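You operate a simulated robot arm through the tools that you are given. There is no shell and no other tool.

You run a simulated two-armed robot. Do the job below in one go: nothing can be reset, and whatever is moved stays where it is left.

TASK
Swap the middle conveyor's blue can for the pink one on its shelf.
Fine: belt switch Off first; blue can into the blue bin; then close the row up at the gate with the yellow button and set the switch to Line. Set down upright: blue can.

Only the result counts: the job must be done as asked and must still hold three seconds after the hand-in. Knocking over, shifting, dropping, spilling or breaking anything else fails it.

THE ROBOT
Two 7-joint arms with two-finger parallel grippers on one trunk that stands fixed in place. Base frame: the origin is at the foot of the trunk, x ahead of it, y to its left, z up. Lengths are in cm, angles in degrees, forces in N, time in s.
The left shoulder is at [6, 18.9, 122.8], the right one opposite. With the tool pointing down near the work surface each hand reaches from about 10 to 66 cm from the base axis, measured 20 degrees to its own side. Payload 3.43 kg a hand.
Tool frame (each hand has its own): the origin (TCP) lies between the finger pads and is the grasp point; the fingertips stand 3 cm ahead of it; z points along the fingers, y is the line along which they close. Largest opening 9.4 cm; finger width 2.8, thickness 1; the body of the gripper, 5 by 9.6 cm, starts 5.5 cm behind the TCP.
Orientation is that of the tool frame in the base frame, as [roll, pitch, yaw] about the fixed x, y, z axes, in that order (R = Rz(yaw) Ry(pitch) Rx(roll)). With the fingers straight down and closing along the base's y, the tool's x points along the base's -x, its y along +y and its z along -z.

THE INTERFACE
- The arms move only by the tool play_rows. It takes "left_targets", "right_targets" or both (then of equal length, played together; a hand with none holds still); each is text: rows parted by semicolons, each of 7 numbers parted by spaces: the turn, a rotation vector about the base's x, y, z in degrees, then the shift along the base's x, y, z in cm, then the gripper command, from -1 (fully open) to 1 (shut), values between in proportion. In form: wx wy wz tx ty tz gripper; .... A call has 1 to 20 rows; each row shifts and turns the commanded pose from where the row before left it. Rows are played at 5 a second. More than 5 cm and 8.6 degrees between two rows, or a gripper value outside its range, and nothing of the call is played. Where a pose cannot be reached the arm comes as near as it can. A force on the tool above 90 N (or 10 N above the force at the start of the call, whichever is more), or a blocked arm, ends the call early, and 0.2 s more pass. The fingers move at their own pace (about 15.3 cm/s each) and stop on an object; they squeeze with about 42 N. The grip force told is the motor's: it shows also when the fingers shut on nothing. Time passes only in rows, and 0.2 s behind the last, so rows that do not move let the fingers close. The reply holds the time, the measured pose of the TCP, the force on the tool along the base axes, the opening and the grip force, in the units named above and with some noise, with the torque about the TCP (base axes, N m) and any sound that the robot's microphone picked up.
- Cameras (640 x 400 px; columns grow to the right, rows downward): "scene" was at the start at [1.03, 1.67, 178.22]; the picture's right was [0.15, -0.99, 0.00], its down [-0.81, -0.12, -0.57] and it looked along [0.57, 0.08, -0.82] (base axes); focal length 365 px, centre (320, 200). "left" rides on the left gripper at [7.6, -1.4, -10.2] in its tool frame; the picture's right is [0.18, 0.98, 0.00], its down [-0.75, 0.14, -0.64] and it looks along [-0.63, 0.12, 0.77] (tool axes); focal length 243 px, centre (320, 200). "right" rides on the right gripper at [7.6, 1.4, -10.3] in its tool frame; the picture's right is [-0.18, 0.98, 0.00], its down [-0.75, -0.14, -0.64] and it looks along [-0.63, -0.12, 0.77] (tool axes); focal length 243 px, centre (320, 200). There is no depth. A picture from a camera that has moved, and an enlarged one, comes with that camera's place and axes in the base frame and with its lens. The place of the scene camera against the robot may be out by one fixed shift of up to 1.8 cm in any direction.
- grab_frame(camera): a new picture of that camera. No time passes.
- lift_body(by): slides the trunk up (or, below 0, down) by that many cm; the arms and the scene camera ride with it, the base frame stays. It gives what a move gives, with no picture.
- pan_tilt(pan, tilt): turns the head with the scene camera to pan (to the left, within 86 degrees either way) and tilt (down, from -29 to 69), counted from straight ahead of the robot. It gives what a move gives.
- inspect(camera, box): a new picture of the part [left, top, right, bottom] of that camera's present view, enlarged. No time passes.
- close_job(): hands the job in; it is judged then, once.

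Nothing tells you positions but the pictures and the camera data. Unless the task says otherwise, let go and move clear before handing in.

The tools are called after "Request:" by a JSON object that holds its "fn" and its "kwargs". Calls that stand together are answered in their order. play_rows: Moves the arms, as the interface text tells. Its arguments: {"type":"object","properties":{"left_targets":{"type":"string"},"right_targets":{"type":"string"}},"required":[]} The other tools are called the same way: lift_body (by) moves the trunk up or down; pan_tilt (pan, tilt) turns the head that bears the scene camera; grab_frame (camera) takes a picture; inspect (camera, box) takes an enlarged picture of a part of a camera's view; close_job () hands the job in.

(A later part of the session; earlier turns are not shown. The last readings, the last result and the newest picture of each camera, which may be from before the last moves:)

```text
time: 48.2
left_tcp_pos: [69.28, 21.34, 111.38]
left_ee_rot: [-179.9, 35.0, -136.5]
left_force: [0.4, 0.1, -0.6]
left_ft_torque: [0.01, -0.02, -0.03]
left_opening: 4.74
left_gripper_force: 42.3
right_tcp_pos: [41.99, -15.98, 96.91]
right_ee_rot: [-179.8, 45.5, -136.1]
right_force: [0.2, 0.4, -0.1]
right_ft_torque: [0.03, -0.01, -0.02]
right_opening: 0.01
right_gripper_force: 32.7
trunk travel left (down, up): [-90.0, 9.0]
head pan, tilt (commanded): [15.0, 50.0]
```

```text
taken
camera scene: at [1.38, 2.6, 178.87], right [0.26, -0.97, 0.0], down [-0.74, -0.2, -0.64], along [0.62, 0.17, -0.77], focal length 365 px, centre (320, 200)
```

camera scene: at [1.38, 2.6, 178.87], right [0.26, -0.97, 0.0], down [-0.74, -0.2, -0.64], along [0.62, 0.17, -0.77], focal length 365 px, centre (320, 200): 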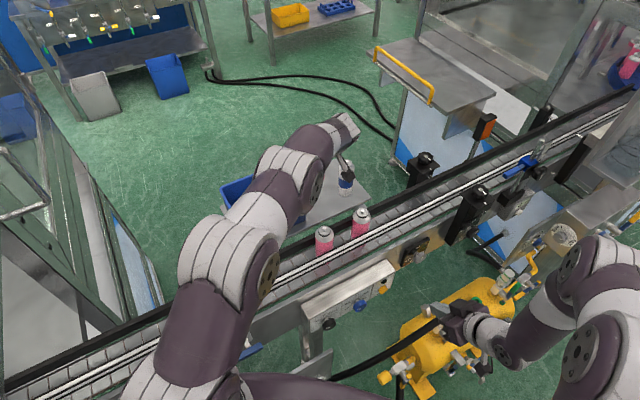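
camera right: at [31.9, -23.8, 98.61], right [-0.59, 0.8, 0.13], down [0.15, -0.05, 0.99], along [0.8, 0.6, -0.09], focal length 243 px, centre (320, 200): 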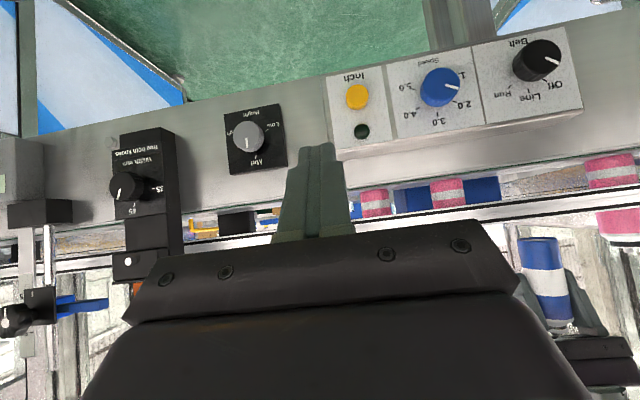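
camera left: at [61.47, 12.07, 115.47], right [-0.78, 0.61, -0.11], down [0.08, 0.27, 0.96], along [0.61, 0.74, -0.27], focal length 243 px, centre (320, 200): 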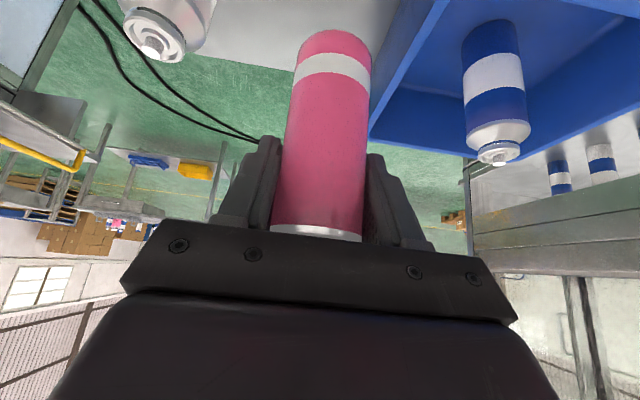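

I'll carry the pink can back over the belt slot, rising a little on the way.

Request:
{"fn": "play_rows", "kwargs": {"left_targets": "0 0 0 -1.5 0 1.2 1; 0 0 0 -2.5 0.03 1.5 1; 0 0 0 -2.8 0.03 1.2 1; 0 0 0 -3 0.03 0.8 1; 0 0 0 -3 0.03 0.5 1; 0 0 0 -3 0.03 0 1; 0 0 0 -3 0.03 0 1; 0 0 0 -3 0.03 0 1; 0 0 0 -2.8 0.03 0 1; 0 0 0 -1.6 0.03 0 1; 0 0 0 -0.9 0.02 0 1; 0 0 0 0 0 0 1"}}

Request:
{"fn": "grab_frame", "kwargs": {"camera": "left"}}

Request:
{"fn": "grab_frame", "kwargs": {"camera": "scene"}}

Request:
{"fn": "grab_frame", "kwargs": {"camera": "right"}}

```text
time: 50.9
left_tcp_pos: [41.98, 21.58, 116.77]
left_ee_rot: [-179.9, 35.0, -136.6]
left_force: [0.6, 0.5, -0.2]
left_ft_torque: [-0.01, -0.03, 0.02]
left_opening: 4.7
left_gripper_force: 41.6
right_tcp_pos: [41.88, -16.11, 97.01]
right_ee_rot: [-179.7, 45.6, -136.0]
right_force: [0.1, 0.2, -0.2]
right_ft_torque: [0.02, 0.0, -0.01]
right_opening: 0.02
right_gripper_force: 33.1
trunk travel left (down, up): [-90.0, 9.0]
head pan, tilt (commanded): [15.0, 50.0]
```

```text
taken
camera left: at [34.23, 12.35, 120.74], right [-0.78, 0.61, -0.11], down [0.08, 0.27, 0.96], along [0.61, 0.74, -0.27], focal length 243 px, centre (320, 200)
```

left: 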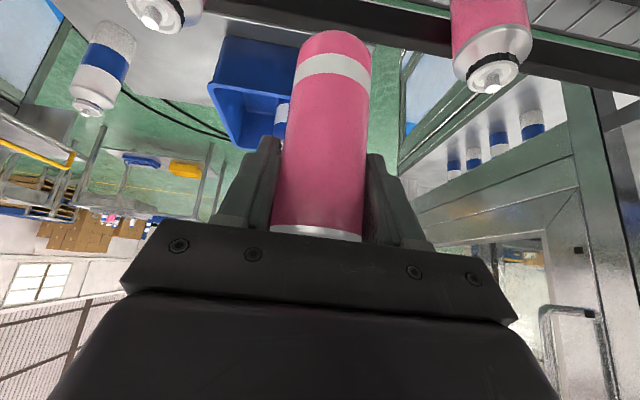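

```text
taken
camera scene: at [1.32, 2.6, 178.87], right [0.26, -0.97, 0.0], down [-0.74, -0.2, -0.64], along [0.62, 0.17, -0.77], focal length 365 px, centre (320, 200)
```

scene: 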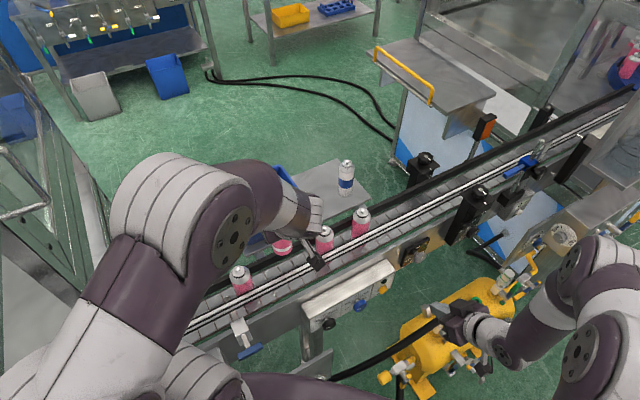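

```text
taken
camera right: at [31.87, -23.8, 98.63], right [-0.59, 0.8, 0.13], down [0.15, -0.05, 0.99], along [0.8, 0.6, -0.09], focal length 243 px, centre (320, 200)
```

right: 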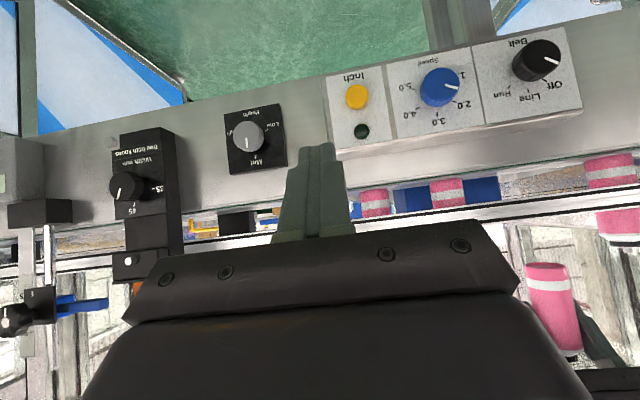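

The pink can hangs right in the slot line. I'll lower it, stopping above the belt for a side check.

Request:
{"fn": "play_rows", "kwargs": {"left_targets": "0 0 0 0 0 -2 1; 0 0 0 0 0 -2.2 1; 0 0 0 0 0 -2.2 1; 0 0 0 0 0 -2.2 1; 0 0 0 0 0 -2 1; 0 0 0 0 0 -1 1; 0 0 0 0 0 0 1"}}

Request:
{"fn": "inspect", "kwargs": {"camera": "right", "box": [460, 150, 640, 330]}}

Request:
{"fn": "grab_frame", "kwargs": {"camera": "left"}}

```text
time: 52.5
left_tcp_pos: [42.09, 21.54, 105.03]
left_ee_rot: [-179.9, 35.0, -136.6]
left_force: [0.3, -0.2, -1.1]
left_ft_torque: [-0.03, 0.02, -0.03]
left_opening: 4.73
left_gripper_force: 42.6
right_tcp_pos: [42.04, -15.98, 96.9]
right_ee_rot: [-179.7, 45.6, -136.0]
right_force: [-0.6, 0.5, 0.3]
right_ft_torque: [-0.01, 0.01, -0.03]
right_opening: 0.0
right_gripper_force: 33.0
trunk travel left (down, up): [-90.0, 9.0]
head pan, tilt (commanded): [15.0, 50.0]
```

```text
2.22 times, centred on (550, 240) of right
camera zoom: at [31.87, -23.81, 98.63], right [-0.59, 0.8, 0.13], down [0.15, -0.05, 0.99], along [0.8, 0.6, -0.09], focal length 539 px, centre (-191, 111)
```

zoom: 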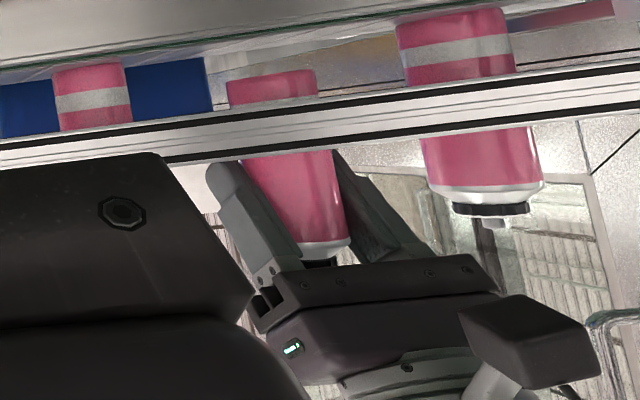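

```text
taken
camera left: at [34.31, 12.27, 109.07], right [-0.78, 0.61, -0.11], down [0.08, 0.27, 0.96], along [0.61, 0.74, -0.27], focal length 243 px, centre (320, 200)
```

left: 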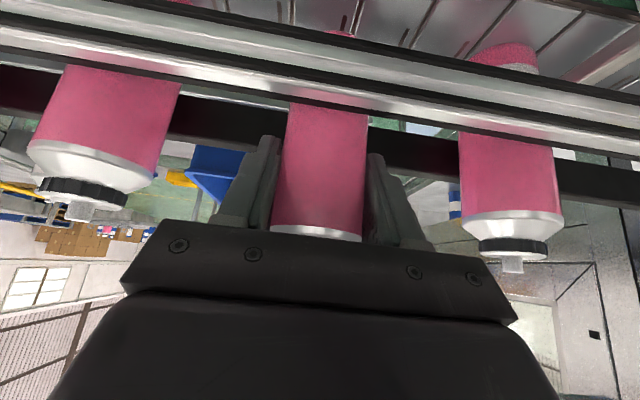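

It's upright and about 2 cm above the belt. I'll lower the rest gently.

Request:
{"fn": "play_rows", "kwargs": {"left_targets": "0 0 0 0 0 -0.6 1; 0 0 0 0 0 -0.6 1; 0 0 0 0 0 -0.3 1; 0 0 0 0 0 0 1"}}

Request:
{"fn": "inspect", "kwargs": {"camera": "right", "box": [460, 150, 640, 250]}}

```text
time: 53.5
left_tcp_pos: [42.11, 21.53, 103.96]
left_ee_rot: [-179.7, 35.4, -136.4]
left_force: [-1.1, 3.7, 32.4]
left_ft_torque: [1.3, 0.18, 0.12]
left_opening: 4.76
left_gripper_force: 42.4
right_tcp_pos: [41.83, -15.97, 96.99]
right_ee_rot: [-179.7, 45.6, -135.9]
right_force: [-1.1, 0.1, 0.3]
right_ft_torque: [-0.02, 0.01, 0.0]
right_opening: 0.02
right_gripper_force: 33.0
trunk travel left (down, up): [-90.0, 9.0]
head pan, tilt (commanded): [15.0, 50.0]
```

```text
3.56 times, centred on (550, 200) of right
camera zoom: at [31.65, -23.88, 98.73], right [-0.59, 0.8, 0.13], down [0.14, -0.05, 0.99], along [0.8, 0.6, -0.08], focal length 863 px, centre (-498, 200)
```

zoom: 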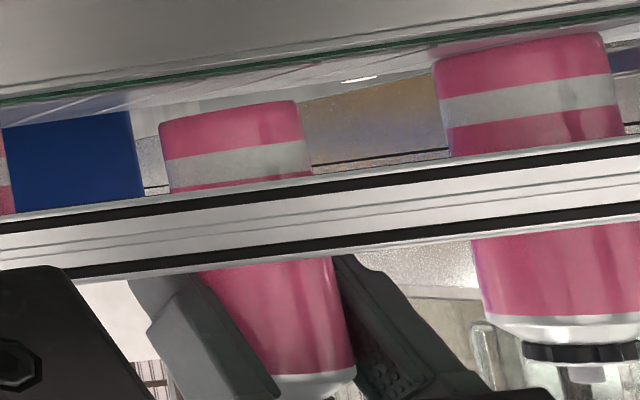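

The gate-side fingertip touched the far guide rail, so there is a rail on that side too. I'll raise slightly, shift 0.4 cm towards the near side, and look at the rail more closely.

Request:
{"fn": "play_rows", "kwargs": {"left_targets": "0 0 0 0 0 0.8 1; 0 0 0 0 0 0.8 1; 0 0 0 -0.27 -0.26 0 1; 0 0 0 0 0 0 1"}}

Request:
{"fn": "grab_frame", "kwargs": {"camera": "left"}}

Request:
{"fn": "inspect", "kwargs": {"camera": "left", "box": [180, 60, 500, 260]}}

Request:
{"fn": "inspect", "kwargs": {"camera": "scene", "box": [200, 220, 380, 320]}}

```text
time: 54.5
left_tcp_pos: [41.96, 21.56, 105.08]
left_ee_rot: [-180.0, 34.8, -136.5]
left_force: [7.8, 8.8, -1.5]
left_ft_torque: [0.29, -0.29, -0.01]
left_opening: 4.76
left_gripper_force: 41.9
right_tcp_pos: [42.18, -15.86, 96.79]
right_ee_rot: [-179.7, 45.4, -135.9]
right_force: [-0.3, 0.3, 0.3]
right_ft_torque: [-0.01, 0.0, -0.01]
right_opening: 0.0
right_gripper_force: 33.4
trunk travel left (down, up): [-90.0, 9.0]
head pan, tilt (commanded): [15.0, 50.0]
```

```text
taken
camera left: at [34.16, 12.27, 109.1], right [-0.79, 0.61, -0.11], down [0.08, 0.28, 0.96], along [0.61, 0.74, -0.27], focal length 243 px, centre (320, 200)
```

left: 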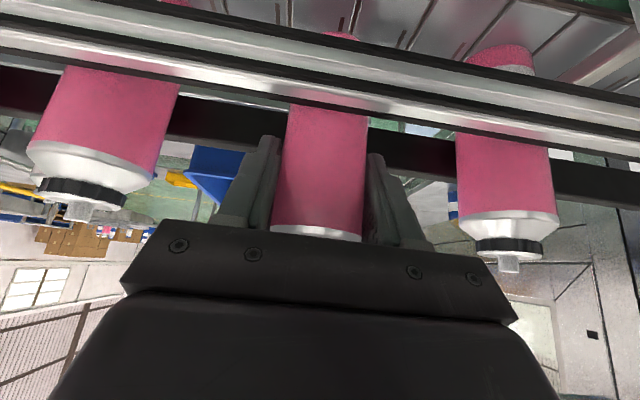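

```text
2.00 times, centred on (340, 160) of left
camera zoom: at [34.16, 12.27, 109.1], right [-0.79, 0.61, -0.11], down [0.08, 0.28, 0.96], along [0.61, 0.74, -0.27], focal length 485 px, centre (280, 280)
```

zoom: 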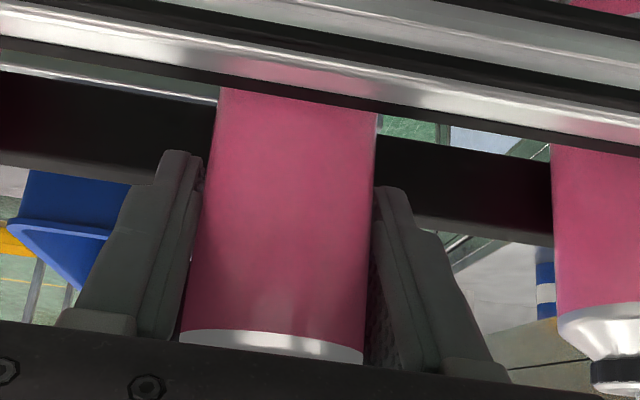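

```text
3.56 times, centred on (290, 270) of scene
camera zoom: at [1.59, 2.89, 178.86], right [0.26, -0.97, 0.0], down [-0.74, -0.2, -0.64], along [0.62, 0.17, -0.77], focal length 1298 px, centre (427, -49)
```

zoom: 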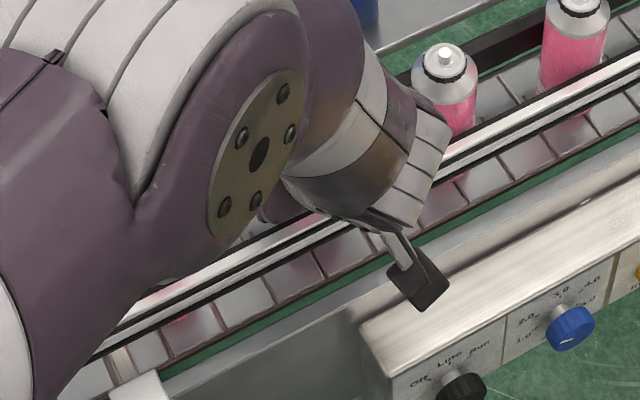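

The can is held so low that the fingertips meet the rail before it lands, and the channel leaves no room to shift. I'll take the can back to its shelf spot and re-grip it about 1.5 cm higher so the tips stay above the rails.

Request:
{"fn": "play_rows", "kwargs": {"left_targets": "0 0 0 0.15 0.14 0.6 1; 0 0 0 0 0 2 1; 0 0 0 0 0 2.5 1; 0 0 0 0 0 2.5 1; 0 0 0 0 0 2.5 1; 0 0 0 0 0 1.5 1; 0 0 0 0 0 0 1"}}

Request:
{"fn": "grab_frame", "kwargs": {"camera": "left"}}

```text
time: 56.0
left_tcp_pos: [42.0, 21.39, 116.81]
left_ee_rot: [-180.0, 35.0, -136.6]
left_force: [-0.8, 0.4, 0.3]
left_ft_torque: [0.0, -0.01, -0.01]
left_opening: 4.75
left_gripper_force: 41.8
right_tcp_pos: [42.01, -16.08, 96.7]
right_ee_rot: [-179.7, 45.5, -136.1]
right_force: [-0.1, 0.1, -0.3]
right_ft_torque: [-0.01, 0.0, -0.01]
right_opening: 0.0
right_gripper_force: 33.6
trunk travel left (down, up): [-90.0, 9.0]
head pan, tilt (commanded): [15.0, 50.0]
```

```text
taken
camera left: at [34.28, 12.12, 120.81], right [-0.78, 0.61, -0.11], down [0.08, 0.27, 0.96], along [0.61, 0.74, -0.27], focal length 243 px, centre (320, 200)
```

left: 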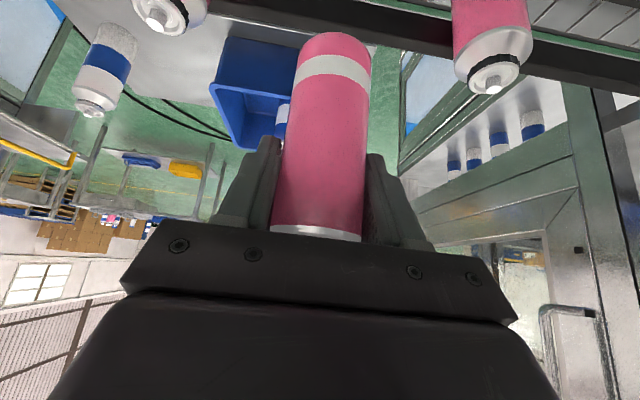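

Request:
{"fn": "play_rows", "kwargs": {"left_targets": "0 0 0 1.5 0 0 1; 0 0 0 2.8 0 0 1; 0 0 0 3 0 0 1; 0 0 0 3 0 0 1; 0 0 0 3 0 0 1; 0 0 0 3 0 -0.5 1; 0 0 0 3 0 -0.8 1; 0 0 0 3 0 -1.2 1; 0 0 0 2.6 0 -1.5 1; 0 0 0 1.6 -0.05 -1.3 1; 0 0 0 0.78 0 -0.1 1; 0 0 0 0 0 0 1"}}

Request:
{"fn": "grab_frame", "kwargs": {"camera": "left"}}

```text
time: 58.6
left_tcp_pos: [69.36, 21.35, 111.23]
left_ee_rot: [-179.9, 35.0, -136.6]
left_force: [-0.5, -0.5, -0.5]
left_ft_torque: [0.01, -0.03, -0.02]
left_opening: 4.75
left_gripper_force: 42.0
right_tcp_pos: [41.91, -16.1, 96.86]
right_ee_rot: [-179.8, 45.4, -136.1]
right_force: [-0.4, -0.9, 0.0]
right_ft_torque: [-0.03, 0.01, 0.0]
right_opening: 0.02
right_gripper_force: 32.9
trunk travel left (down, up): [-90.0, 9.0]
head pan, tilt (commanded): [15.0, 50.0]
```

```text
taken
camera left: at [61.49, 12.16, 115.35], right [-0.78, 0.61, -0.11], down [0.08, 0.27, 0.96], along [0.61, 0.74, -0.27], focal length 243 px, centre (320, 200)
```

left: 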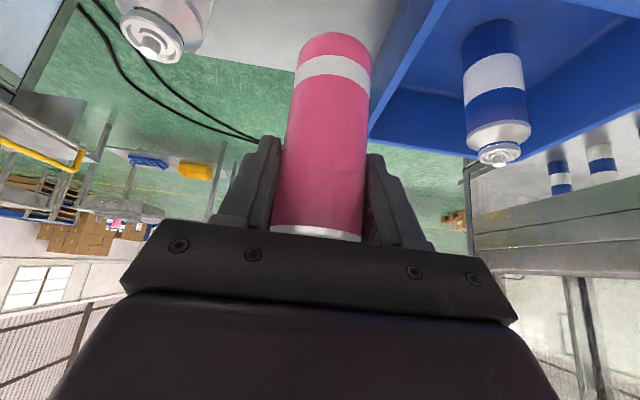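

I'm back over the original shelf spot. Lowering.

Request:
{"fn": "play_rows", "kwargs": {"left_targets": "0 0 0 0 0 -2 1; 0 0 0 0 0 -2.2 1; 0 0 0 0 0 -2.2 1; 0 0 0 0 0 -2.2 1; 0 0 0 0 0 -1.4 1; 0 0 0 0 0 -0.6 1; 0 0 0 0 0 0 1"}}

Request:
{"fn": "play_rows", "kwargs": {"left_targets": "0 0 0 0 0 -0.2 1; 0 0 0 0 0 -0.1 1; 0 0 0 0 0 0 1"}}

```text
time: 60.2
left_tcp_pos: [69.16, 21.33, 100.7]
left_ee_rot: [180.0, 35.0, -136.6]
left_force: [-0.2, 0.0, -0.9]
left_ft_torque: [-0.01, -0.03, -0.01]
left_opening: 4.74
left_gripper_force: 41.9
right_tcp_pos: [42.1, -16.16, 96.86]
right_ee_rot: [-179.8, 45.5, -136.1]
right_force: [0.9, 0.1, -0.4]
right_ft_torque: [-0.02, 0.03, -0.01]
right_opening: 0.0
right_gripper_force: 32.9
trunk travel left (down, up): [-90.0, 9.0]
head pan, tilt (commanded): [15.0, 50.0]
```

```text
time: 61.0
left_tcp_pos: [69.29, 21.39, 100.58]
left_ee_rot: [-179.8, 35.1, -136.5]
left_force: [0.2, 0.1, -0.4]
left_ft_torque: [0.0, 0.01, 0.03]
left_opening: 4.71
left_gripper_force: 42.1
right_tcp_pos: [42.06, -16.16, 96.87]
right_ee_rot: [-179.8, 45.5, -136.0]
right_force: [-0.6, 0.4, -0.1]
right_ft_torque: [-0.03, 0.0, -0.01]
right_opening: 0.0
right_gripper_force: 32.8
trunk travel left (down, up): [-90.0, 9.0]
head pan, tilt (commanded): [15.0, 50.0]
```

Request:
{"fn": "play_rows", "kwargs": {"left_targets": "0 0 0 0 0 -0.2 1; 0 0 0 0 0 -0.15 1; 0 0 0 0 0 0 1"}}

Request:
{"fn": "play_rows", "kwargs": {"left_targets": "0 0 0 0 0 -0.15 1; 0 0 0 0 0 0 1"}}

```text
time: 61.9
left_tcp_pos: [69.17, 21.52, 100.04]
left_ee_rot: [-179.9, 35.0, -136.7]
left_force: [-0.5, -0.9, -0.8]
left_ft_torque: [0.01, -0.01, 0.01]
left_opening: 4.75
left_gripper_force: 42.3
right_tcp_pos: [42.02, -16.05, 96.88]
right_ee_rot: [-179.8, 45.5, -136.0]
right_force: [0.3, -0.5, 0.1]
right_ft_torque: [-0.04, 0.0, 0.01]
right_opening: 0.0
right_gripper_force: 33.1
trunk travel left (down, up): [-90.0, 9.0]
head pan, tilt (commanded): [15.0, 50.0]
```

```text
time: 62.5
left_tcp_pos: [69.36, 21.42, 99.95]
left_ee_rot: [-179.9, 35.0, -136.5]
left_force: [1.0, -0.4, -0.8]
left_ft_torque: [-0.01, -0.03, 0.02]
left_opening: 4.74
left_gripper_force: 41.8
right_tcp_pos: [42.05, -16.18, 96.86]
right_ee_rot: [-179.7, 45.4, -136.0]
right_force: [-0.3, -0.5, 0.4]
right_ft_torque: [0.0, 0.0, 0.0]
right_opening: 0.0
right_gripper_force: 32.5
trunk travel left (down, up): [-90.0, 9.0]
head pan, tilt (commanded): [15.0, 50.0]
```

Request:
{"fn": "play_rows", "kwargs": {"left_targets": "0 0 0 0 0 -0.15 1; 0 0 0 0 0 0 1"}}

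Request:
{"fn": "play_rows", "kwargs": {"left_targets": "0 0 0 0 0 -0.12 1; 0 0 0 0 0 0 1"}}

```text
time: 63.0
left_tcp_pos: [69.37, 21.44, 99.89]
left_ee_rot: [-179.9, 35.1, -136.5]
left_force: [0.4, 0.2, 4.3]
left_ft_torque: [-0.08, 0.02, -0.01]
left_opening: 4.74
left_gripper_force: 42.2
right_tcp_pos: [41.9, -15.96, 96.91]
right_ee_rot: [-179.7, 45.6, -136.0]
right_force: [0.8, -0.1, 0.1]
right_ft_torque: [0.02, 0.01, -0.02]
right_opening: 0.02
right_gripper_force: 33.1
trunk travel left (down, up): [-90.0, 9.0]
head pan, tilt (commanded): [15.0, 50.0]
```

```text
time: 63.6
left_tcp_pos: [69.23, 21.48, 99.86]
left_ee_rot: [-179.8, 35.2, -136.5]
left_force: [1.2, 1.1, 10.7]
left_ft_torque: [-0.08, 0.02, -0.01]
left_opening: 4.75
left_gripper_force: 42.7
right_tcp_pos: [41.84, -16.15, 96.93]
right_ee_rot: [-179.7, 45.6, -136.0]
right_force: [0.7, -0.9, -0.3]
right_ft_torque: [-0.03, 0.01, 0.01]
right_opening: 0.0
right_gripper_force: 33.7
trunk travel left (down, up): [-90.0, 9.0]
head pan, tilt (commanded): [15.0, 50.0]
```

The can is down on the shelf with 10 N of contact. I'll open, move the hand up 1.7 cm, and re-grip.

Request:
{"fn": "play_rows", "kwargs": {"left_targets": "0 0 0 0 0 0.2 1; 0 0 0 0 0 0 0.7; 0 0 0 0 0 0 0.2; 0 0 0 0 0 0 -0.2; 0 0 0 0 0 0 -0.5; 0 0 0 0 0 0 -0.5; 0 0 0 -0.1 -0.08 0.8 -0.5; 0 0 0 -0.08 -0.08 0.8 -0.5; 0 0 0 0 0 0 -0.5"}}

Request:
{"fn": "grab_frame", "kwargs": {"camera": "left"}}

```text
time: 65.7
left_tcp_pos: [68.93, 21.28, 101.55]
left_ee_rot: [-180.0, 35.0, -136.5]
left_force: [0.7, -0.8, 0.8]
left_ft_torque: [0.0, 0.0, 0.01]
left_opening: 7.05
left_gripper_force: 0.2
right_tcp_pos: [41.99, -16.01, 96.85]
right_ee_rot: [-179.8, 45.6, -136.1]
right_force: [0.0, 0.1, -0.4]
right_ft_torque: [-0.03, -0.04, 0.02]
right_opening: 0.02
right_gripper_force: 33.1
trunk travel left (down, up): [-90.0, 9.0]
head pan, tilt (commanded): [15.0, 50.0]
```

```text
taken
camera left: at [61.27, 12.02, 105.52], right [-0.78, 0.61, -0.11], down [0.08, 0.27, 0.96], along [0.61, 0.74, -0.27], focal length 243 px, centre (320, 200)
```

left: 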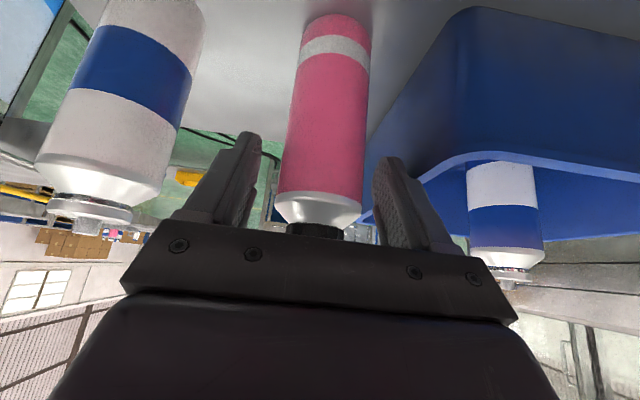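

The can is still upright and the fingers are now higher on it. Closing.

Request:
{"fn": "play_rows", "kwargs": {"left_targets": "0 0 0 0 0 0 -0.2; 0 0 0 0 0 0 0.2; 0 0 0 0 0 0 1; 0 0 0 0 0 0 1"}}

Request:
{"fn": "play_rows", "kwargs": {"left_targets": "0 0 0 0 0 0.8 1; 0 0 0 0 0 1.5 1; 0 0 0 0 0 2 1; 0 0 0 0 0 2.5 1; 0 0 0 0 0 2.5 1; 0 0 0 0 0 1 1; 0 0 0 0 0 0 1"}}

Request:
{"fn": "grab_frame", "kwargs": {"camera": "left"}}

```text
time: 66.7
left_tcp_pos: [69.16, 21.19, 101.43]
left_ee_rot: [-179.9, 35.0, -136.5]
left_force: [-0.5, 0.1, 0.8]
left_ft_torque: [0.03, 0.0, -0.01]
left_opening: 4.64
left_gripper_force: 41.8
right_tcp_pos: [42.01, -16.18, 96.93]
right_ee_rot: [-179.8, 45.5, -136.0]
right_force: [-0.6, 0.4, 0.6]
right_ft_torque: [0.0, 0.02, 0.01]
right_opening: 0.03
right_gripper_force: 33.0
trunk travel left (down, up): [-90.0, 9.0]
head pan, tilt (commanded): [15.0, 50.0]
```

```text
time: 68.2
left_tcp_pos: [69.15, 21.28, 111.76]
left_ee_rot: [-179.9, 35.0, -136.5]
left_force: [0.3, 0.9, -0.2]
left_ft_torque: [0.02, 0.04, 0.0]
left_opening: 4.66
left_gripper_force: 42.0
right_tcp_pos: [41.97, -16.01, 96.88]
right_ee_rot: [-179.8, 45.5, -136.0]
right_force: [-0.5, -0.5, -0.1]
right_ft_torque: [-0.03, -0.01, 0.02]
right_opening: 0.0
right_gripper_force: 33.3
trunk travel left (down, up): [-90.0, 9.0]
head pan, tilt (commanded): [15.0, 50.0]
```

```text
taken
camera left: at [61.3, 12.0, 115.83], right [-0.78, 0.61, -0.11], down [0.08, 0.27, 0.96], along [0.61, 0.74, -0.27], focal length 243 px, centre (320, 200)
```

left: 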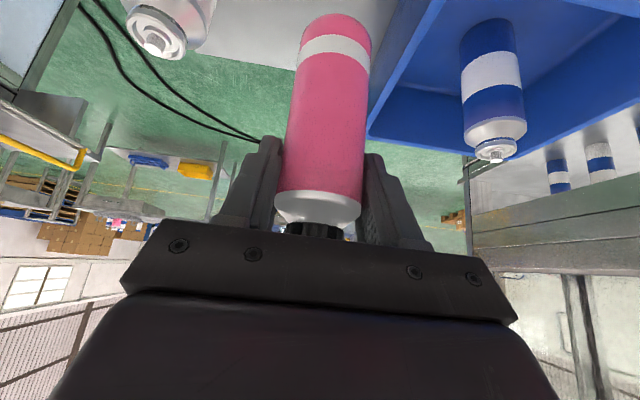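

It's re-gripped with about 9.2 cm of can below the tool point. I'll carry it back to the slot.

Request:
{"fn": "play_rows", "kwargs": {"left_targets": "0 0 0 -1.5 0 1.5 1; 0 0 0 -2.5 0.04 1.8 1; 0 0 0 -2.8 0.04 1.2 1; 0 0 0 -3 0.04 0.8 1; 0 0 0 -3 0.04 0.4 1; 0 0 0 -3 0.04 0 1; 0 0 0 -3 0.04 0 1; 0 0 0 -3 0.04 0 1; 0 0 0 -2.8 0.04 0 1; 0 0 0 -1.7 0.04 0 1; 0 0 0 -0.95 0.04 0 1; 0 0 0 0 0 0 1"}}

Request:
{"fn": "grab_frame", "kwargs": {"camera": "left"}}

```text
time: 70.8
left_tcp_pos: [41.89, 21.59, 117.43]
left_ee_rot: [-179.9, 35.0, -136.5]
left_force: [0.1, 1.4, -0.2]
left_ft_torque: [0.0, 0.0, -0.02]
left_opening: 4.64
left_gripper_force: 41.8
right_tcp_pos: [42.0, -16.04, 96.9]
right_ee_rot: [-179.7, 45.6, -136.0]
right_force: [0.3, 0.2, 0.6]
right_ft_torque: [-0.01, -0.01, 0.01]
right_opening: 0.03
right_gripper_force: 32.9
trunk travel left (down, up): [-90.0, 9.0]
head pan, tilt (commanded): [15.0, 50.0]
```

```text
taken
camera left: at [34.01, 12.42, 121.53], right [-0.78, 0.61, -0.11], down [0.08, 0.27, 0.96], along [0.61, 0.74, -0.27], focal length 243 px, centre (320, 200)
```

left: 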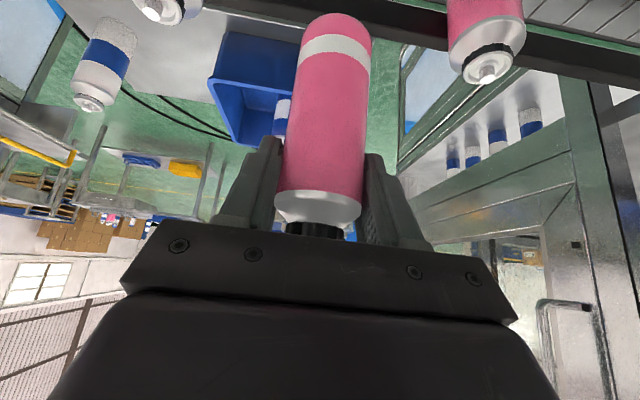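

Request:
{"fn": "play_rows", "kwargs": {"left_targets": "0 0 0 0 0 -2 1; 0 0 0 0 0 -2.2 1; 0 0 0 0 0 -2.2 1; 0 0 0 0 0 -2.2 1; 0 0 0 0 0 -1.5 1; 0 0 0 0 0 -1 1; 0 0 0 0 0 0 1"}}

Request:
{"fn": "inspect", "kwargs": {"camera": "right", "box": [460, 150, 640, 330]}}

Request:
{"fn": "grab_frame", "kwargs": {"camera": "left"}}

```text
time: 72.5
left_tcp_pos: [41.88, 21.67, 106.35]
left_ee_rot: [-179.8, 34.9, -136.5]
left_force: [1.0, -0.2, -0.4]
left_ft_torque: [0.0, -0.01, -0.02]
left_opening: 4.6
left_gripper_force: 42.2
right_tcp_pos: [42.02, -15.97, 96.95]
right_ee_rot: [-179.8, 45.6, -135.9]
right_force: [0.4, 0.2, 0.6]
right_ft_torque: [-0.03, 0.0, 0.01]
right_opening: 0.01
right_gripper_force: 33.1
trunk travel left (down, up): [-90.0, 9.0]
head pan, tilt (commanded): [15.0, 50.0]
```

```text
2.22 times, centred on (550, 240) of right
camera zoom: at [31.86, -23.81, 98.63], right [-0.59, 0.8, 0.13], down [0.15, -0.05, 0.99], along [0.8, 0.6, -0.09], focal length 539 px, centre (-191, 111)
```

zoom: 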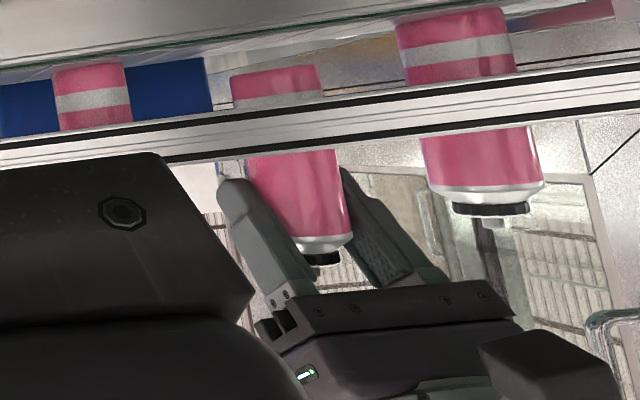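

```text
taken
camera left: at [33.98, 12.41, 110.43], right [-0.78, 0.61, -0.11], down [0.08, 0.27, 0.96], along [0.61, 0.74, -0.27], focal length 243 px, centre (320, 200)
```

left: 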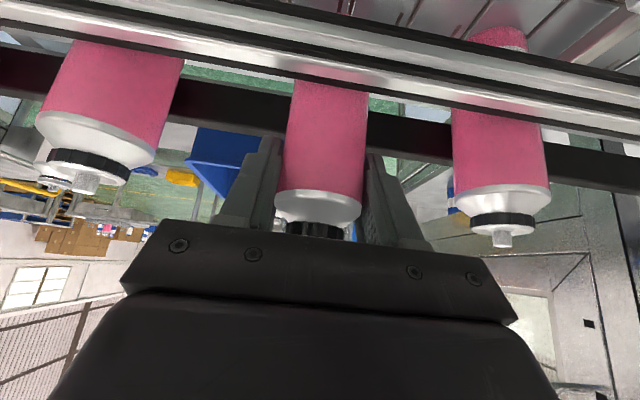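

The can is about 1.8 cm above the belt and between the rails. Lowering in small steps.

Request:
{"fn": "play_rows", "kwargs": {"left_targets": "0 0 0 0 0 -0.5 1; 0 0 0 0 0 -0.4 1; 0 0 0 0 0 -0.3 1; 0 0 0 0 0 0 1"}}

Request:
{"fn": "play_rows", "kwargs": {"left_targets": "0 0 0 0 0 -0.2 1; 0 0 0 0 0 -0.15 1; 0 0 0 0 0 0 1"}}

Request:
{"fn": "inspect", "kwargs": {"camera": "right", "box": [460, 150, 640, 330]}}

```text
time: 73.5
left_tcp_pos: [41.89, 21.64, 105.2]
left_ee_rot: [-179.9, 35.0, -136.6]
left_force: [-0.4, -0.1, 0.2]
left_ft_torque: [-0.02, -0.01, 0.02]
left_opening: 4.62
left_gripper_force: 41.6
right_tcp_pos: [41.93, -16.01, 96.96]
right_ee_rot: [-179.8, 45.6, -135.9]
right_force: [0.5, -0.5, 0.8]
right_ft_torque: [0.0, -0.01, 0.0]
right_opening: 0.0
right_gripper_force: 32.8
trunk travel left (down, up): [-90.0, 9.0]
head pan, tilt (commanded): [15.0, 50.0]
```

```text
time: 74.2
left_tcp_pos: [41.83, 21.66, 104.73]
left_ee_rot: [-179.8, 35.0, -136.6]
left_force: [-0.9, -0.9, -1.2]
left_ft_torque: [0.02, 0.03, 0.0]
left_opening: 4.62
left_gripper_force: 41.9
right_tcp_pos: [42.03, -15.96, 96.89]
right_ee_rot: [-179.8, 45.6, -136.0]
right_force: [0.4, 1.1, 0.7]
right_ft_torque: [0.0, -0.03, -0.04]
right_opening: 0.0
right_gripper_force: 33.3
trunk travel left (down, up): [-90.0, 9.0]
head pan, tilt (commanded): [15.0, 50.0]
```

```text
2.22 times, centred on (550, 240) of right
camera zoom: at [31.87, -23.81, 98.62], right [-0.59, 0.8, 0.13], down [0.15, -0.05, 0.99], along [0.8, 0.6, -0.09], focal length 539 px, centre (-191, 111)
```

zoom: 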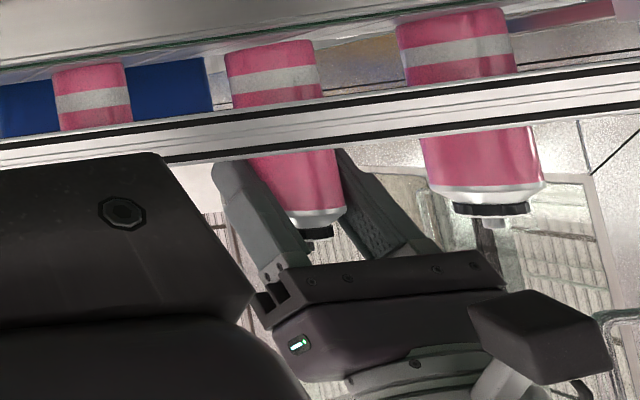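

Request:
{"fn": "play_rows", "kwargs": {"left_targets": "0 0 0 0 0 -0.15 1; 0 0 0 0 0 0 1"}}

Request:
{"fn": "play_rows", "kwargs": {"left_targets": "0 0 0 0 0 -0.15 1; 0 0 0 0 0 0 1"}}

```text
time: 74.8
left_tcp_pos: [41.77, 21.64, 104.6]
left_ee_rot: [-179.9, 35.0, -136.7]
left_force: [0.7, 0.1, -0.9]
left_ft_torque: [0.04, -0.02, 0.0]
left_opening: 4.62
left_gripper_force: 42.3
right_tcp_pos: [42.08, -15.93, 96.88]
right_ee_rot: [-179.8, 45.7, -136.0]
right_force: [-0.2, 0.2, -0.1]
right_ft_torque: [0.01, 0.0, 0.0]
right_opening: 0.0
right_gripper_force: 32.8
trunk travel left (down, up): [-90.0, 9.0]
head pan, tilt (commanded): [15.0, 50.0]
```

```text
time: 75.5
left_tcp_pos: [41.91, 21.67, 104.59]
left_ee_rot: [-179.9, 35.1, -136.5]
left_force: [-0.6, 0.9, 4.1]
left_ft_torque: [0.01, -0.05, 0.0]
left_opening: 4.58
left_gripper_force: 41.7
right_tcp_pos: [41.87, -16.14, 96.84]
right_ee_rot: [-179.6, 45.6, -136.0]
right_force: [-0.2, -0.4, 1.2]
right_ft_torque: [-0.02, 0.0, 0.01]
right_opening: 0.01
right_gripper_force: 33.4
trunk travel left (down, up): [-90.0, 9.0]
head pan, tilt (commanded): [15.0, 50.0]
```

The can is on the belt with a light 4 N contact. I'll release and retreat along the tool axis.

Request:
{"fn": "play_rows", "kwargs": {"left_targets": "0 0 0 0 0 0.1 1; 0 0 0 0 0 0 0.7; 0 0 0 0 0 0 0.3; 0 0 0 0 0 0 0; 0 0 0 0 0 0 -0.4; 0 0 0 0 0 0 -0.4"}}

Request:
{"fn": "inspect", "kwargs": {"camera": "right", "box": [460, 150, 640, 330]}}

Request:
{"fn": "grab_frame", "kwargs": {"camera": "left"}}

```text
time: 76.8
left_tcp_pos: [41.88, 21.56, 104.67]
left_ee_rot: [-179.9, 35.1, -136.6]
left_force: [-0.2, -0.7, 0.8]
left_ft_torque: [-0.02, -0.01, 0.02]
left_opening: 6.59
left_gripper_force: 0.1
right_tcp_pos: [41.89, -15.96, 96.9]
right_ee_rot: [-179.9, 45.6, -136.0]
right_force: [1.1, -0.5, -1.1]
right_ft_torque: [0.01, 0.0, -0.03]
right_opening: 0.0
right_gripper_force: 33.4
trunk travel left (down, up): [-90.0, 9.0]
head pan, tilt (commanded): [15.0, 50.0]
```

```text
2.22 times, centred on (550, 240) of right
camera zoom: at [31.88, -23.81, 98.62], right [-0.59, 0.8, 0.13], down [0.15, -0.05, 0.99], along [0.8, 0.6, -0.09], focal length 539 px, centre (-191, 111)
```

zoom: 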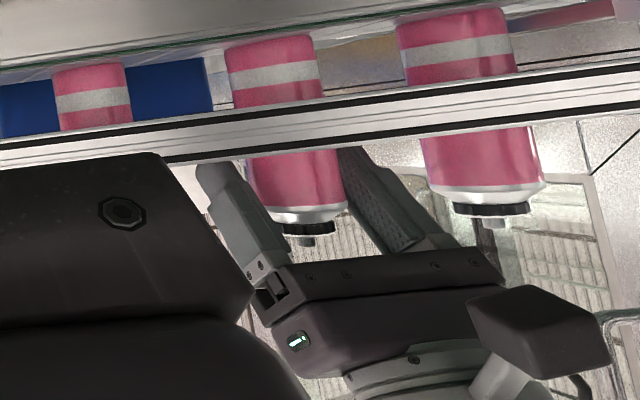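

```text
taken
camera left: at [34.05, 12.37, 108.67], right [-0.78, 0.61, -0.11], down [0.08, 0.27, 0.96], along [0.61, 0.74, -0.27], focal length 243 px, centre (320, 200)
```

left: 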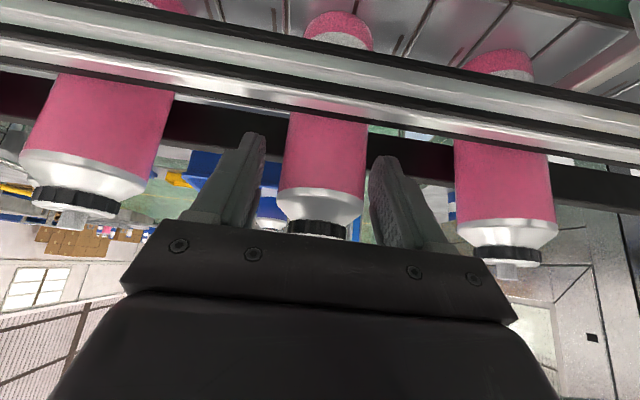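

The new pink can stands straight in the row. Retreating the left hand clear.

Request:
{"fn": "play_rows", "kwargs": {"left_targets": "0 0 0 -0.42 -0.4 0.82 -0.4; 0 0 0 -0.83 -0.79 1.64 -0.4; 0 0 0 -0.83 -0.79 1.64 -0.4; 0 0 0 -0.83 -0.79 1.64 -0.4; 0 0 0 0 0 2.5 -0.4; 0 0 0 0 0 3 -0.4; 0 0 0 0 0 3 -0.4; 0 0 0 0 0 0 -0.4"}}

Request:
{"fn": "grab_frame", "kwargs": {"camera": "scene"}}

Request:
{"fn": "grab_frame", "kwargs": {"camera": "left"}}

```text
time: 78.7
left_tcp_pos: [39.02, 18.82, 118.92]
left_ee_rot: [-179.9, 35.0, -136.6]
left_force: [0.1, 0.2, 0.1]
left_ft_torque: [0.02, 0.05, 0.01]
left_opening: 6.59
left_gripper_force: 0.1
right_tcp_pos: [42.11, -16.03, 96.83]
right_ee_rot: [-179.7, 45.5, -136.0]
right_force: [0.0, 0.8, -1.0]
right_ft_torque: [0.02, -0.03, -0.02]
right_opening: 0.0
right_gripper_force: 32.9
trunk travel left (down, up): [-90.0, 9.0]
head pan, tilt (commanded): [15.0, 50.0]
```

```text
taken
camera scene: at [1.36, 2.6, 178.87], right [0.26, -0.97, 0.0], down [-0.74, -0.2, -0.64], along [0.62, 0.17, -0.77], focal length 365 px, centre (320, 200)
```

scene: 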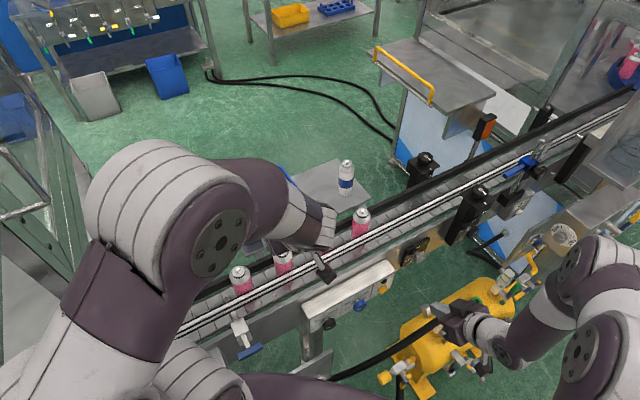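

```text
taken
camera left: at [31.17, 9.7, 122.9], right [-0.78, 0.61, -0.11], down [0.08, 0.27, 0.96], along [0.61, 0.74, -0.27], focal length 243 px, centre (320, 200)
```

left: 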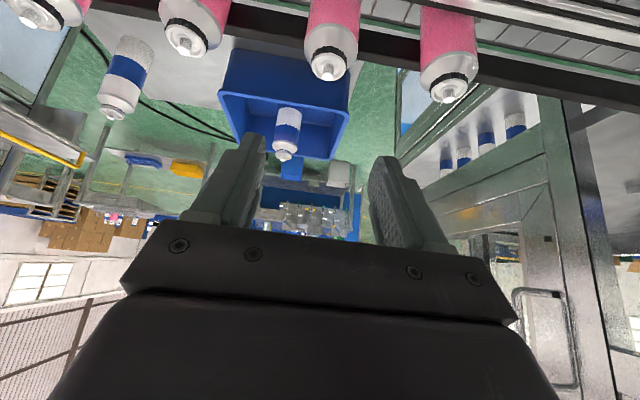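

The row now has four pink cans. I'll move the left hand aside so the scene camera can see the row and gate, and rotate it upright again.

Request:
{"fn": "play_rows", "kwargs": {"left_targets": "0 0 0 0 0 2 -0.4; -4.8 5.1 0 1 3 1 -0.4; -4.8 5.1 0 1 3 1 -0.4; -4.8 5.1 0 1 3 1 -0.4; -4.8 5.1 0 1 3 1 -0.4; -4.8 5.1 0 1 3 0 -0.4; 0 0 0 0 0 0 -0.4"}}

Request:
{"fn": "grab_frame", "kwargs": {"camera": "scene"}}

Request:
{"fn": "inspect", "kwargs": {"camera": "scene", "box": [200, 180, 400, 340]}}

```text
time: 80.2
left_tcp_pos: [43.92, 33.95, 124.82]
left_ee_rot: [180.0, 0.0, -136.6]
left_force: [0.4, -0.4, 0.2]
left_ft_torque: [0.04, -0.01, -0.03]
left_opening: 6.57
left_gripper_force: 0.1
right_tcp_pos: [41.96, -16.16, 96.92]
right_ee_rot: [-179.8, 45.7, -136.0]
right_force: [-0.3, 0.2, -0.1]
right_ft_torque: [-0.01, 0.0, -0.02]
right_opening: 0.01
right_gripper_force: 32.9
trunk travel left (down, up): [-90.0, 9.0]
head pan, tilt (commanded): [15.0, 50.0]
```

```text
taken
camera scene: at [1.21, 2.48, 178.88], right [0.26, -0.97, 0.0], down [-0.74, -0.2, -0.64], along [0.62, 0.17, -0.77], focal length 365 px, centre (320, 200)
```

scene: 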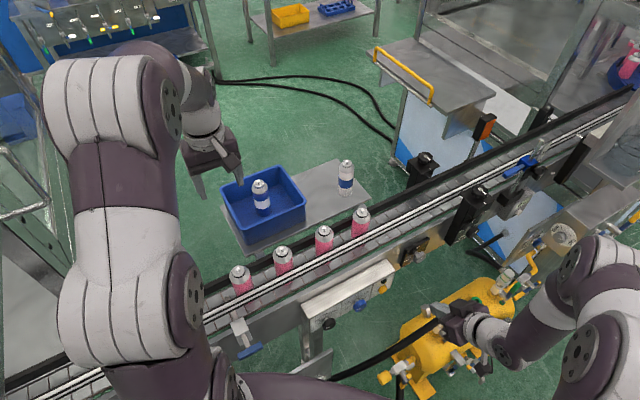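

```text
2.50 times, centred on (300, 260) of scene
camera zoom: at [1.21, 2.48, 178.88], right [0.26, -0.97, 0.0], down [-0.74, -0.2, -0.64], along [0.62, 0.17, -0.77], focal length 913 px, centre (370, 50)
```

zoom: 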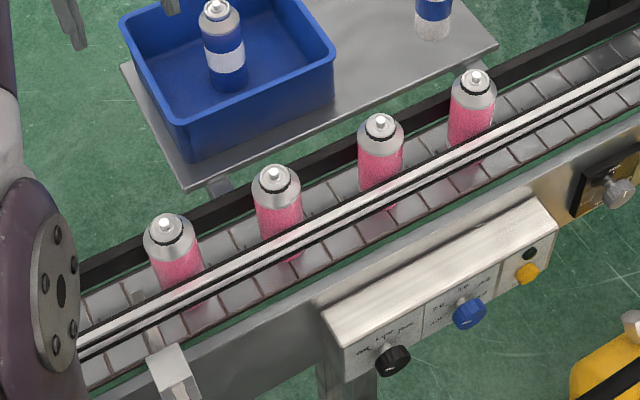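

Now for the inch button. I'll bring the closed right fingertips to just in front of the yellow button.

Request:
{"fn": "play_rows", "kwargs": {"right_targets": "0 0 0 0.5 1.62 -2.16 1; 0 0 0 0.5 1.62 -2.16 1; 0 0 0 0.5 1.62 -2.16 1; 0 0 0 0.5 1.62 -2.16 1; 0 0 0 0.5 1.62 -2.16 1; 0 0 0 0 0 0 1"}}

Request:
{"fn": "grab_frame", "kwargs": {"camera": "right"}}

Request:
{"fn": "inspect", "kwargs": {"camera": "scene", "box": [320, 240, 440, 330]}}

```text
time: 81.7
left_tcp_pos: [43.99, 33.97, 124.85]
left_ee_rot: [-179.9, 0.0, -136.6]
left_force: [0.1, 0.2, -1.1]
left_ft_torque: [0.0, 0.01, 0.0]
left_opening: 6.57
left_gripper_force: 0.0
right_tcp_pos: [44.56, -8.13, 86.06]
right_ee_rot: [-179.8, 45.6, -136.0]
right_force: [0.1, -0.5, 0.5]
right_ft_torque: [0.0, -0.01, 0.0]
right_opening: 0.01
right_gripper_force: 32.7
trunk travel left (down, up): [-90.0, 9.0]
head pan, tilt (commanded): [15.0, 50.0]
```

```text
taken
camera right: at [34.42, -15.71, 87.74], right [-0.59, 0.8, 0.13], down [0.15, -0.05, 0.99], along [0.8, 0.6, -0.09], focal length 243 px, centre (320, 200)
```

right: 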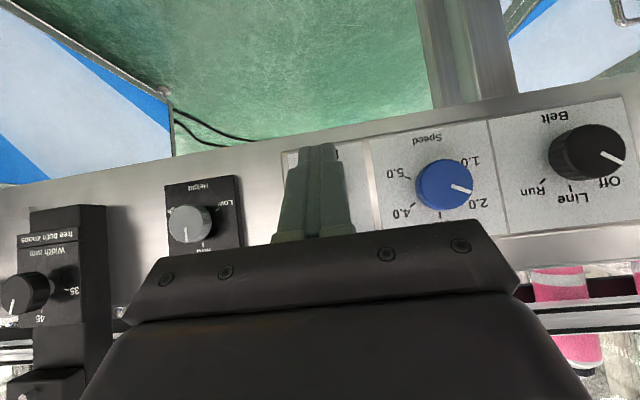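

```text
4.44 times, centred on (380, 285) of scene
camera zoom: at [1.29, 2.56, 178.87], right [0.26, -0.97, 0.0], down [-0.74, -0.2, -0.64], along [0.62, 0.17, -0.77], focal length 1623 px, centre (53, -178)
```

zoom: 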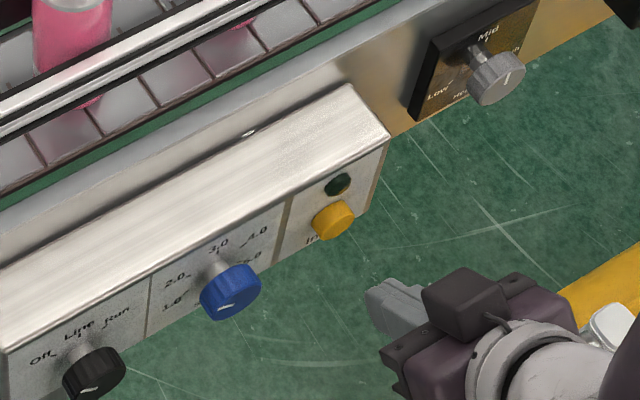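

The fingertips line up with the button, about 4 cm off. I'll move in to just short of contact.

Request:
{"fn": "play_rows", "kwargs": {"right_targets": "0 0 0 0.8 0.75 0 1; 0 0 0 0.8 0.75 0 1; 0 0 0 0.75 0.7 0 1; 0 0 0 0 0 0 1"}}

Request:
{"fn": "inspect", "kwargs": {"camera": "scene", "box": [320, 240, 440, 330]}}

```text
time: 82.7
left_tcp_pos: [43.93, 34.07, 124.83]
left_ee_rot: [180.0, 0.1, -136.6]
left_force: [0.4, -0.1, 0.1]
left_ft_torque: [0.0, 0.01, 0.01]
left_opening: 6.56
left_gripper_force: 0.0
right_tcp_pos: [46.87, -5.73, 86.09]
right_ee_rot: [-179.8, 45.6, -135.9]
right_force: [0.2, 0.2, 0.0]
right_ft_torque: [0.01, -0.01, 0.04]
right_opening: 0.0
right_gripper_force: 32.9
trunk travel left (down, up): [-90.0, 9.0]
head pan, tilt (commanded): [15.0, 50.0]
```

```text
4.44 times, centred on (380, 285) of scene
camera zoom: at [1.34, 2.59, 178.87], right [0.26, -0.97, 0.0], down [-0.74, -0.2, -0.64], along [0.62, 0.17, -0.77], focal length 1623 px, centre (53, -178)
```

zoom: 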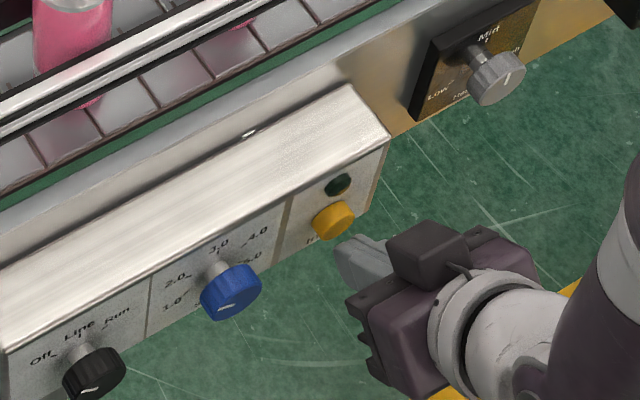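

Request:
{"fn": "play_rows", "kwargs": {"right_targets": "0 0 0 0.22 0.205 0 1; 0 0 0 0.15 0.14 0 1; 0 0 0 0 0 0 1"}}

Request:
{"fn": "inspect", "kwargs": {"camera": "scene", "box": [320, 240, 440, 330]}}

```text
time: 83.5
left_tcp_pos: [44.03, 33.89, 124.91]
left_ee_rot: [-180.0, 0.0, -136.6]
left_force: [0.8, 0.2, 0.6]
left_ft_torque: [0.01, 0.0, 0.0]
left_opening: 6.59
left_gripper_force: 0.1
right_tcp_pos: [47.12, -5.37, 86.05]
right_ee_rot: [-179.8, 45.4, -136.1]
right_force: [-1.4, -0.2, 0.1]
right_ft_torque: [-0.05, 0.06, -0.02]
right_opening: 0.02
right_gripper_force: 33.2
trunk travel left (down, up): [-90.0, 9.0]
head pan, tilt (commanded): [15.0, 50.0]
```

```text
4.44 times, centred on (380, 285) of scene
camera zoom: at [1.32, 2.57, 178.87], right [0.26, -0.97, 0.0], down [-0.74, -0.2, -0.64], along [0.62, 0.17, -0.77], focal length 1623 px, centre (53, -178)
```

zoom: 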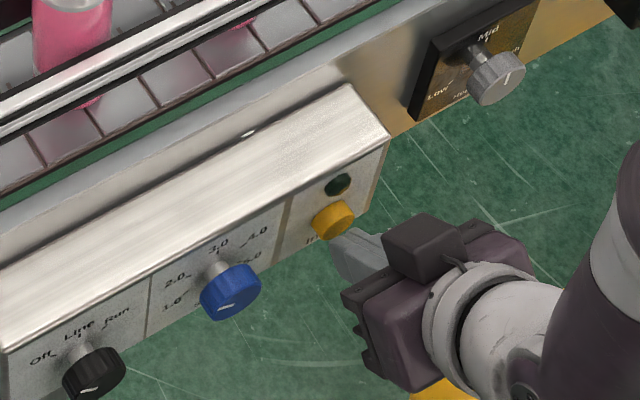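

Request:
{"fn": "play_rows", "kwargs": {"right_targets": "0 0 0 0.11 0.105 0 1; 0 0 0 0 0 0 1"}}

Request:
{"fn": "inspect", "kwargs": {"camera": "scene", "box": [200, 180, 440, 340]}}

```text
time: 84.0
left_tcp_pos: [44.01, 33.93, 124.78]
left_ee_rot: [179.9, 0.1, -136.6]
left_force: [-0.2, -0.8, -0.9]
left_ft_torque: [-0.01, 0.0, 0.01]
left_opening: 6.58
left_gripper_force: 0.0
right_tcp_pos: [47.32, -5.32, 86.04]
right_ee_rot: [-179.9, 45.5, -136.1]
right_force: [-0.8, -1.5, -0.7]
right_ft_torque: [-0.04, 0.03, 0.0]
right_opening: 0.0
right_gripper_force: 32.7
trunk travel left (down, up): [-90.0, 9.0]
head pan, tilt (commanded): [15.0, 50.0]
```

```text
2.50 times, centred on (320, 260) of scene
camera zoom: at [1.32, 2.56, 178.87], right [0.26, -0.97, 0.0], down [-0.74, -0.2, -0.64], along [0.62, 0.17, -0.77], focal length 913 px, centre (320, 50)
```

zoom: 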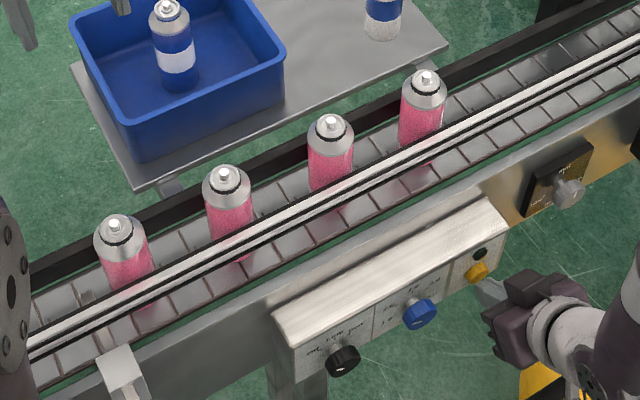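

Request:
{"fn": "play_rows", "kwargs": {"right_targets": "0 0 0 0.11 0.105 0 1; 0 0 0 0 0 0 1"}}

Request:
{"fn": "inspect", "kwargs": {"camera": "scene", "box": [200, 180, 440, 340]}}

```text
time: 84.7
left_tcp_pos: [43.91, 33.96, 124.86]
left_ee_rot: [179.9, 0.0, -136.6]
left_force: [0.3, 0.2, -0.3]
left_ft_torque: [0.01, 0.0, 0.01]
left_opening: 6.58
left_gripper_force: 0.1
right_tcp_pos: [47.4, -5.1, 85.91]
right_ee_rot: [-179.8, 45.5, -136.1]
right_force: [-1.3, -2.1, -1.2]
right_ft_torque: [-0.03, 0.02, 0.02]
right_opening: 0.0
right_gripper_force: 33.6
trunk travel left (down, up): [-90.0, 9.0]
head pan, tilt (commanded): [15.0, 50.0]
```

```text
2.50 times, centred on (320, 260) of scene
camera zoom: at [1.3, 2.56, 178.87], right [0.26, -0.97, 0.0], down [-0.74, -0.2, -0.64], along [0.62, 0.17, -0.77], focal length 913 px, centre (320, 50)
```

zoom: 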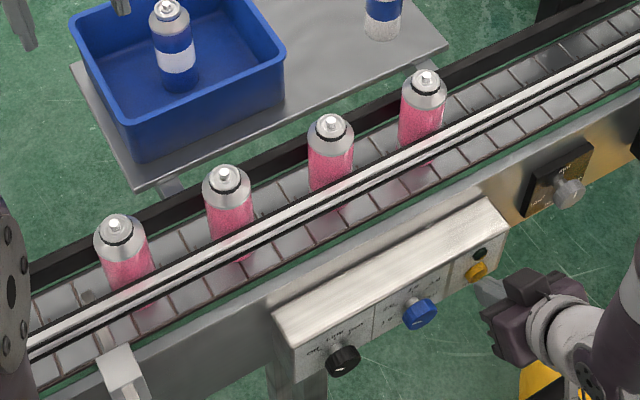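

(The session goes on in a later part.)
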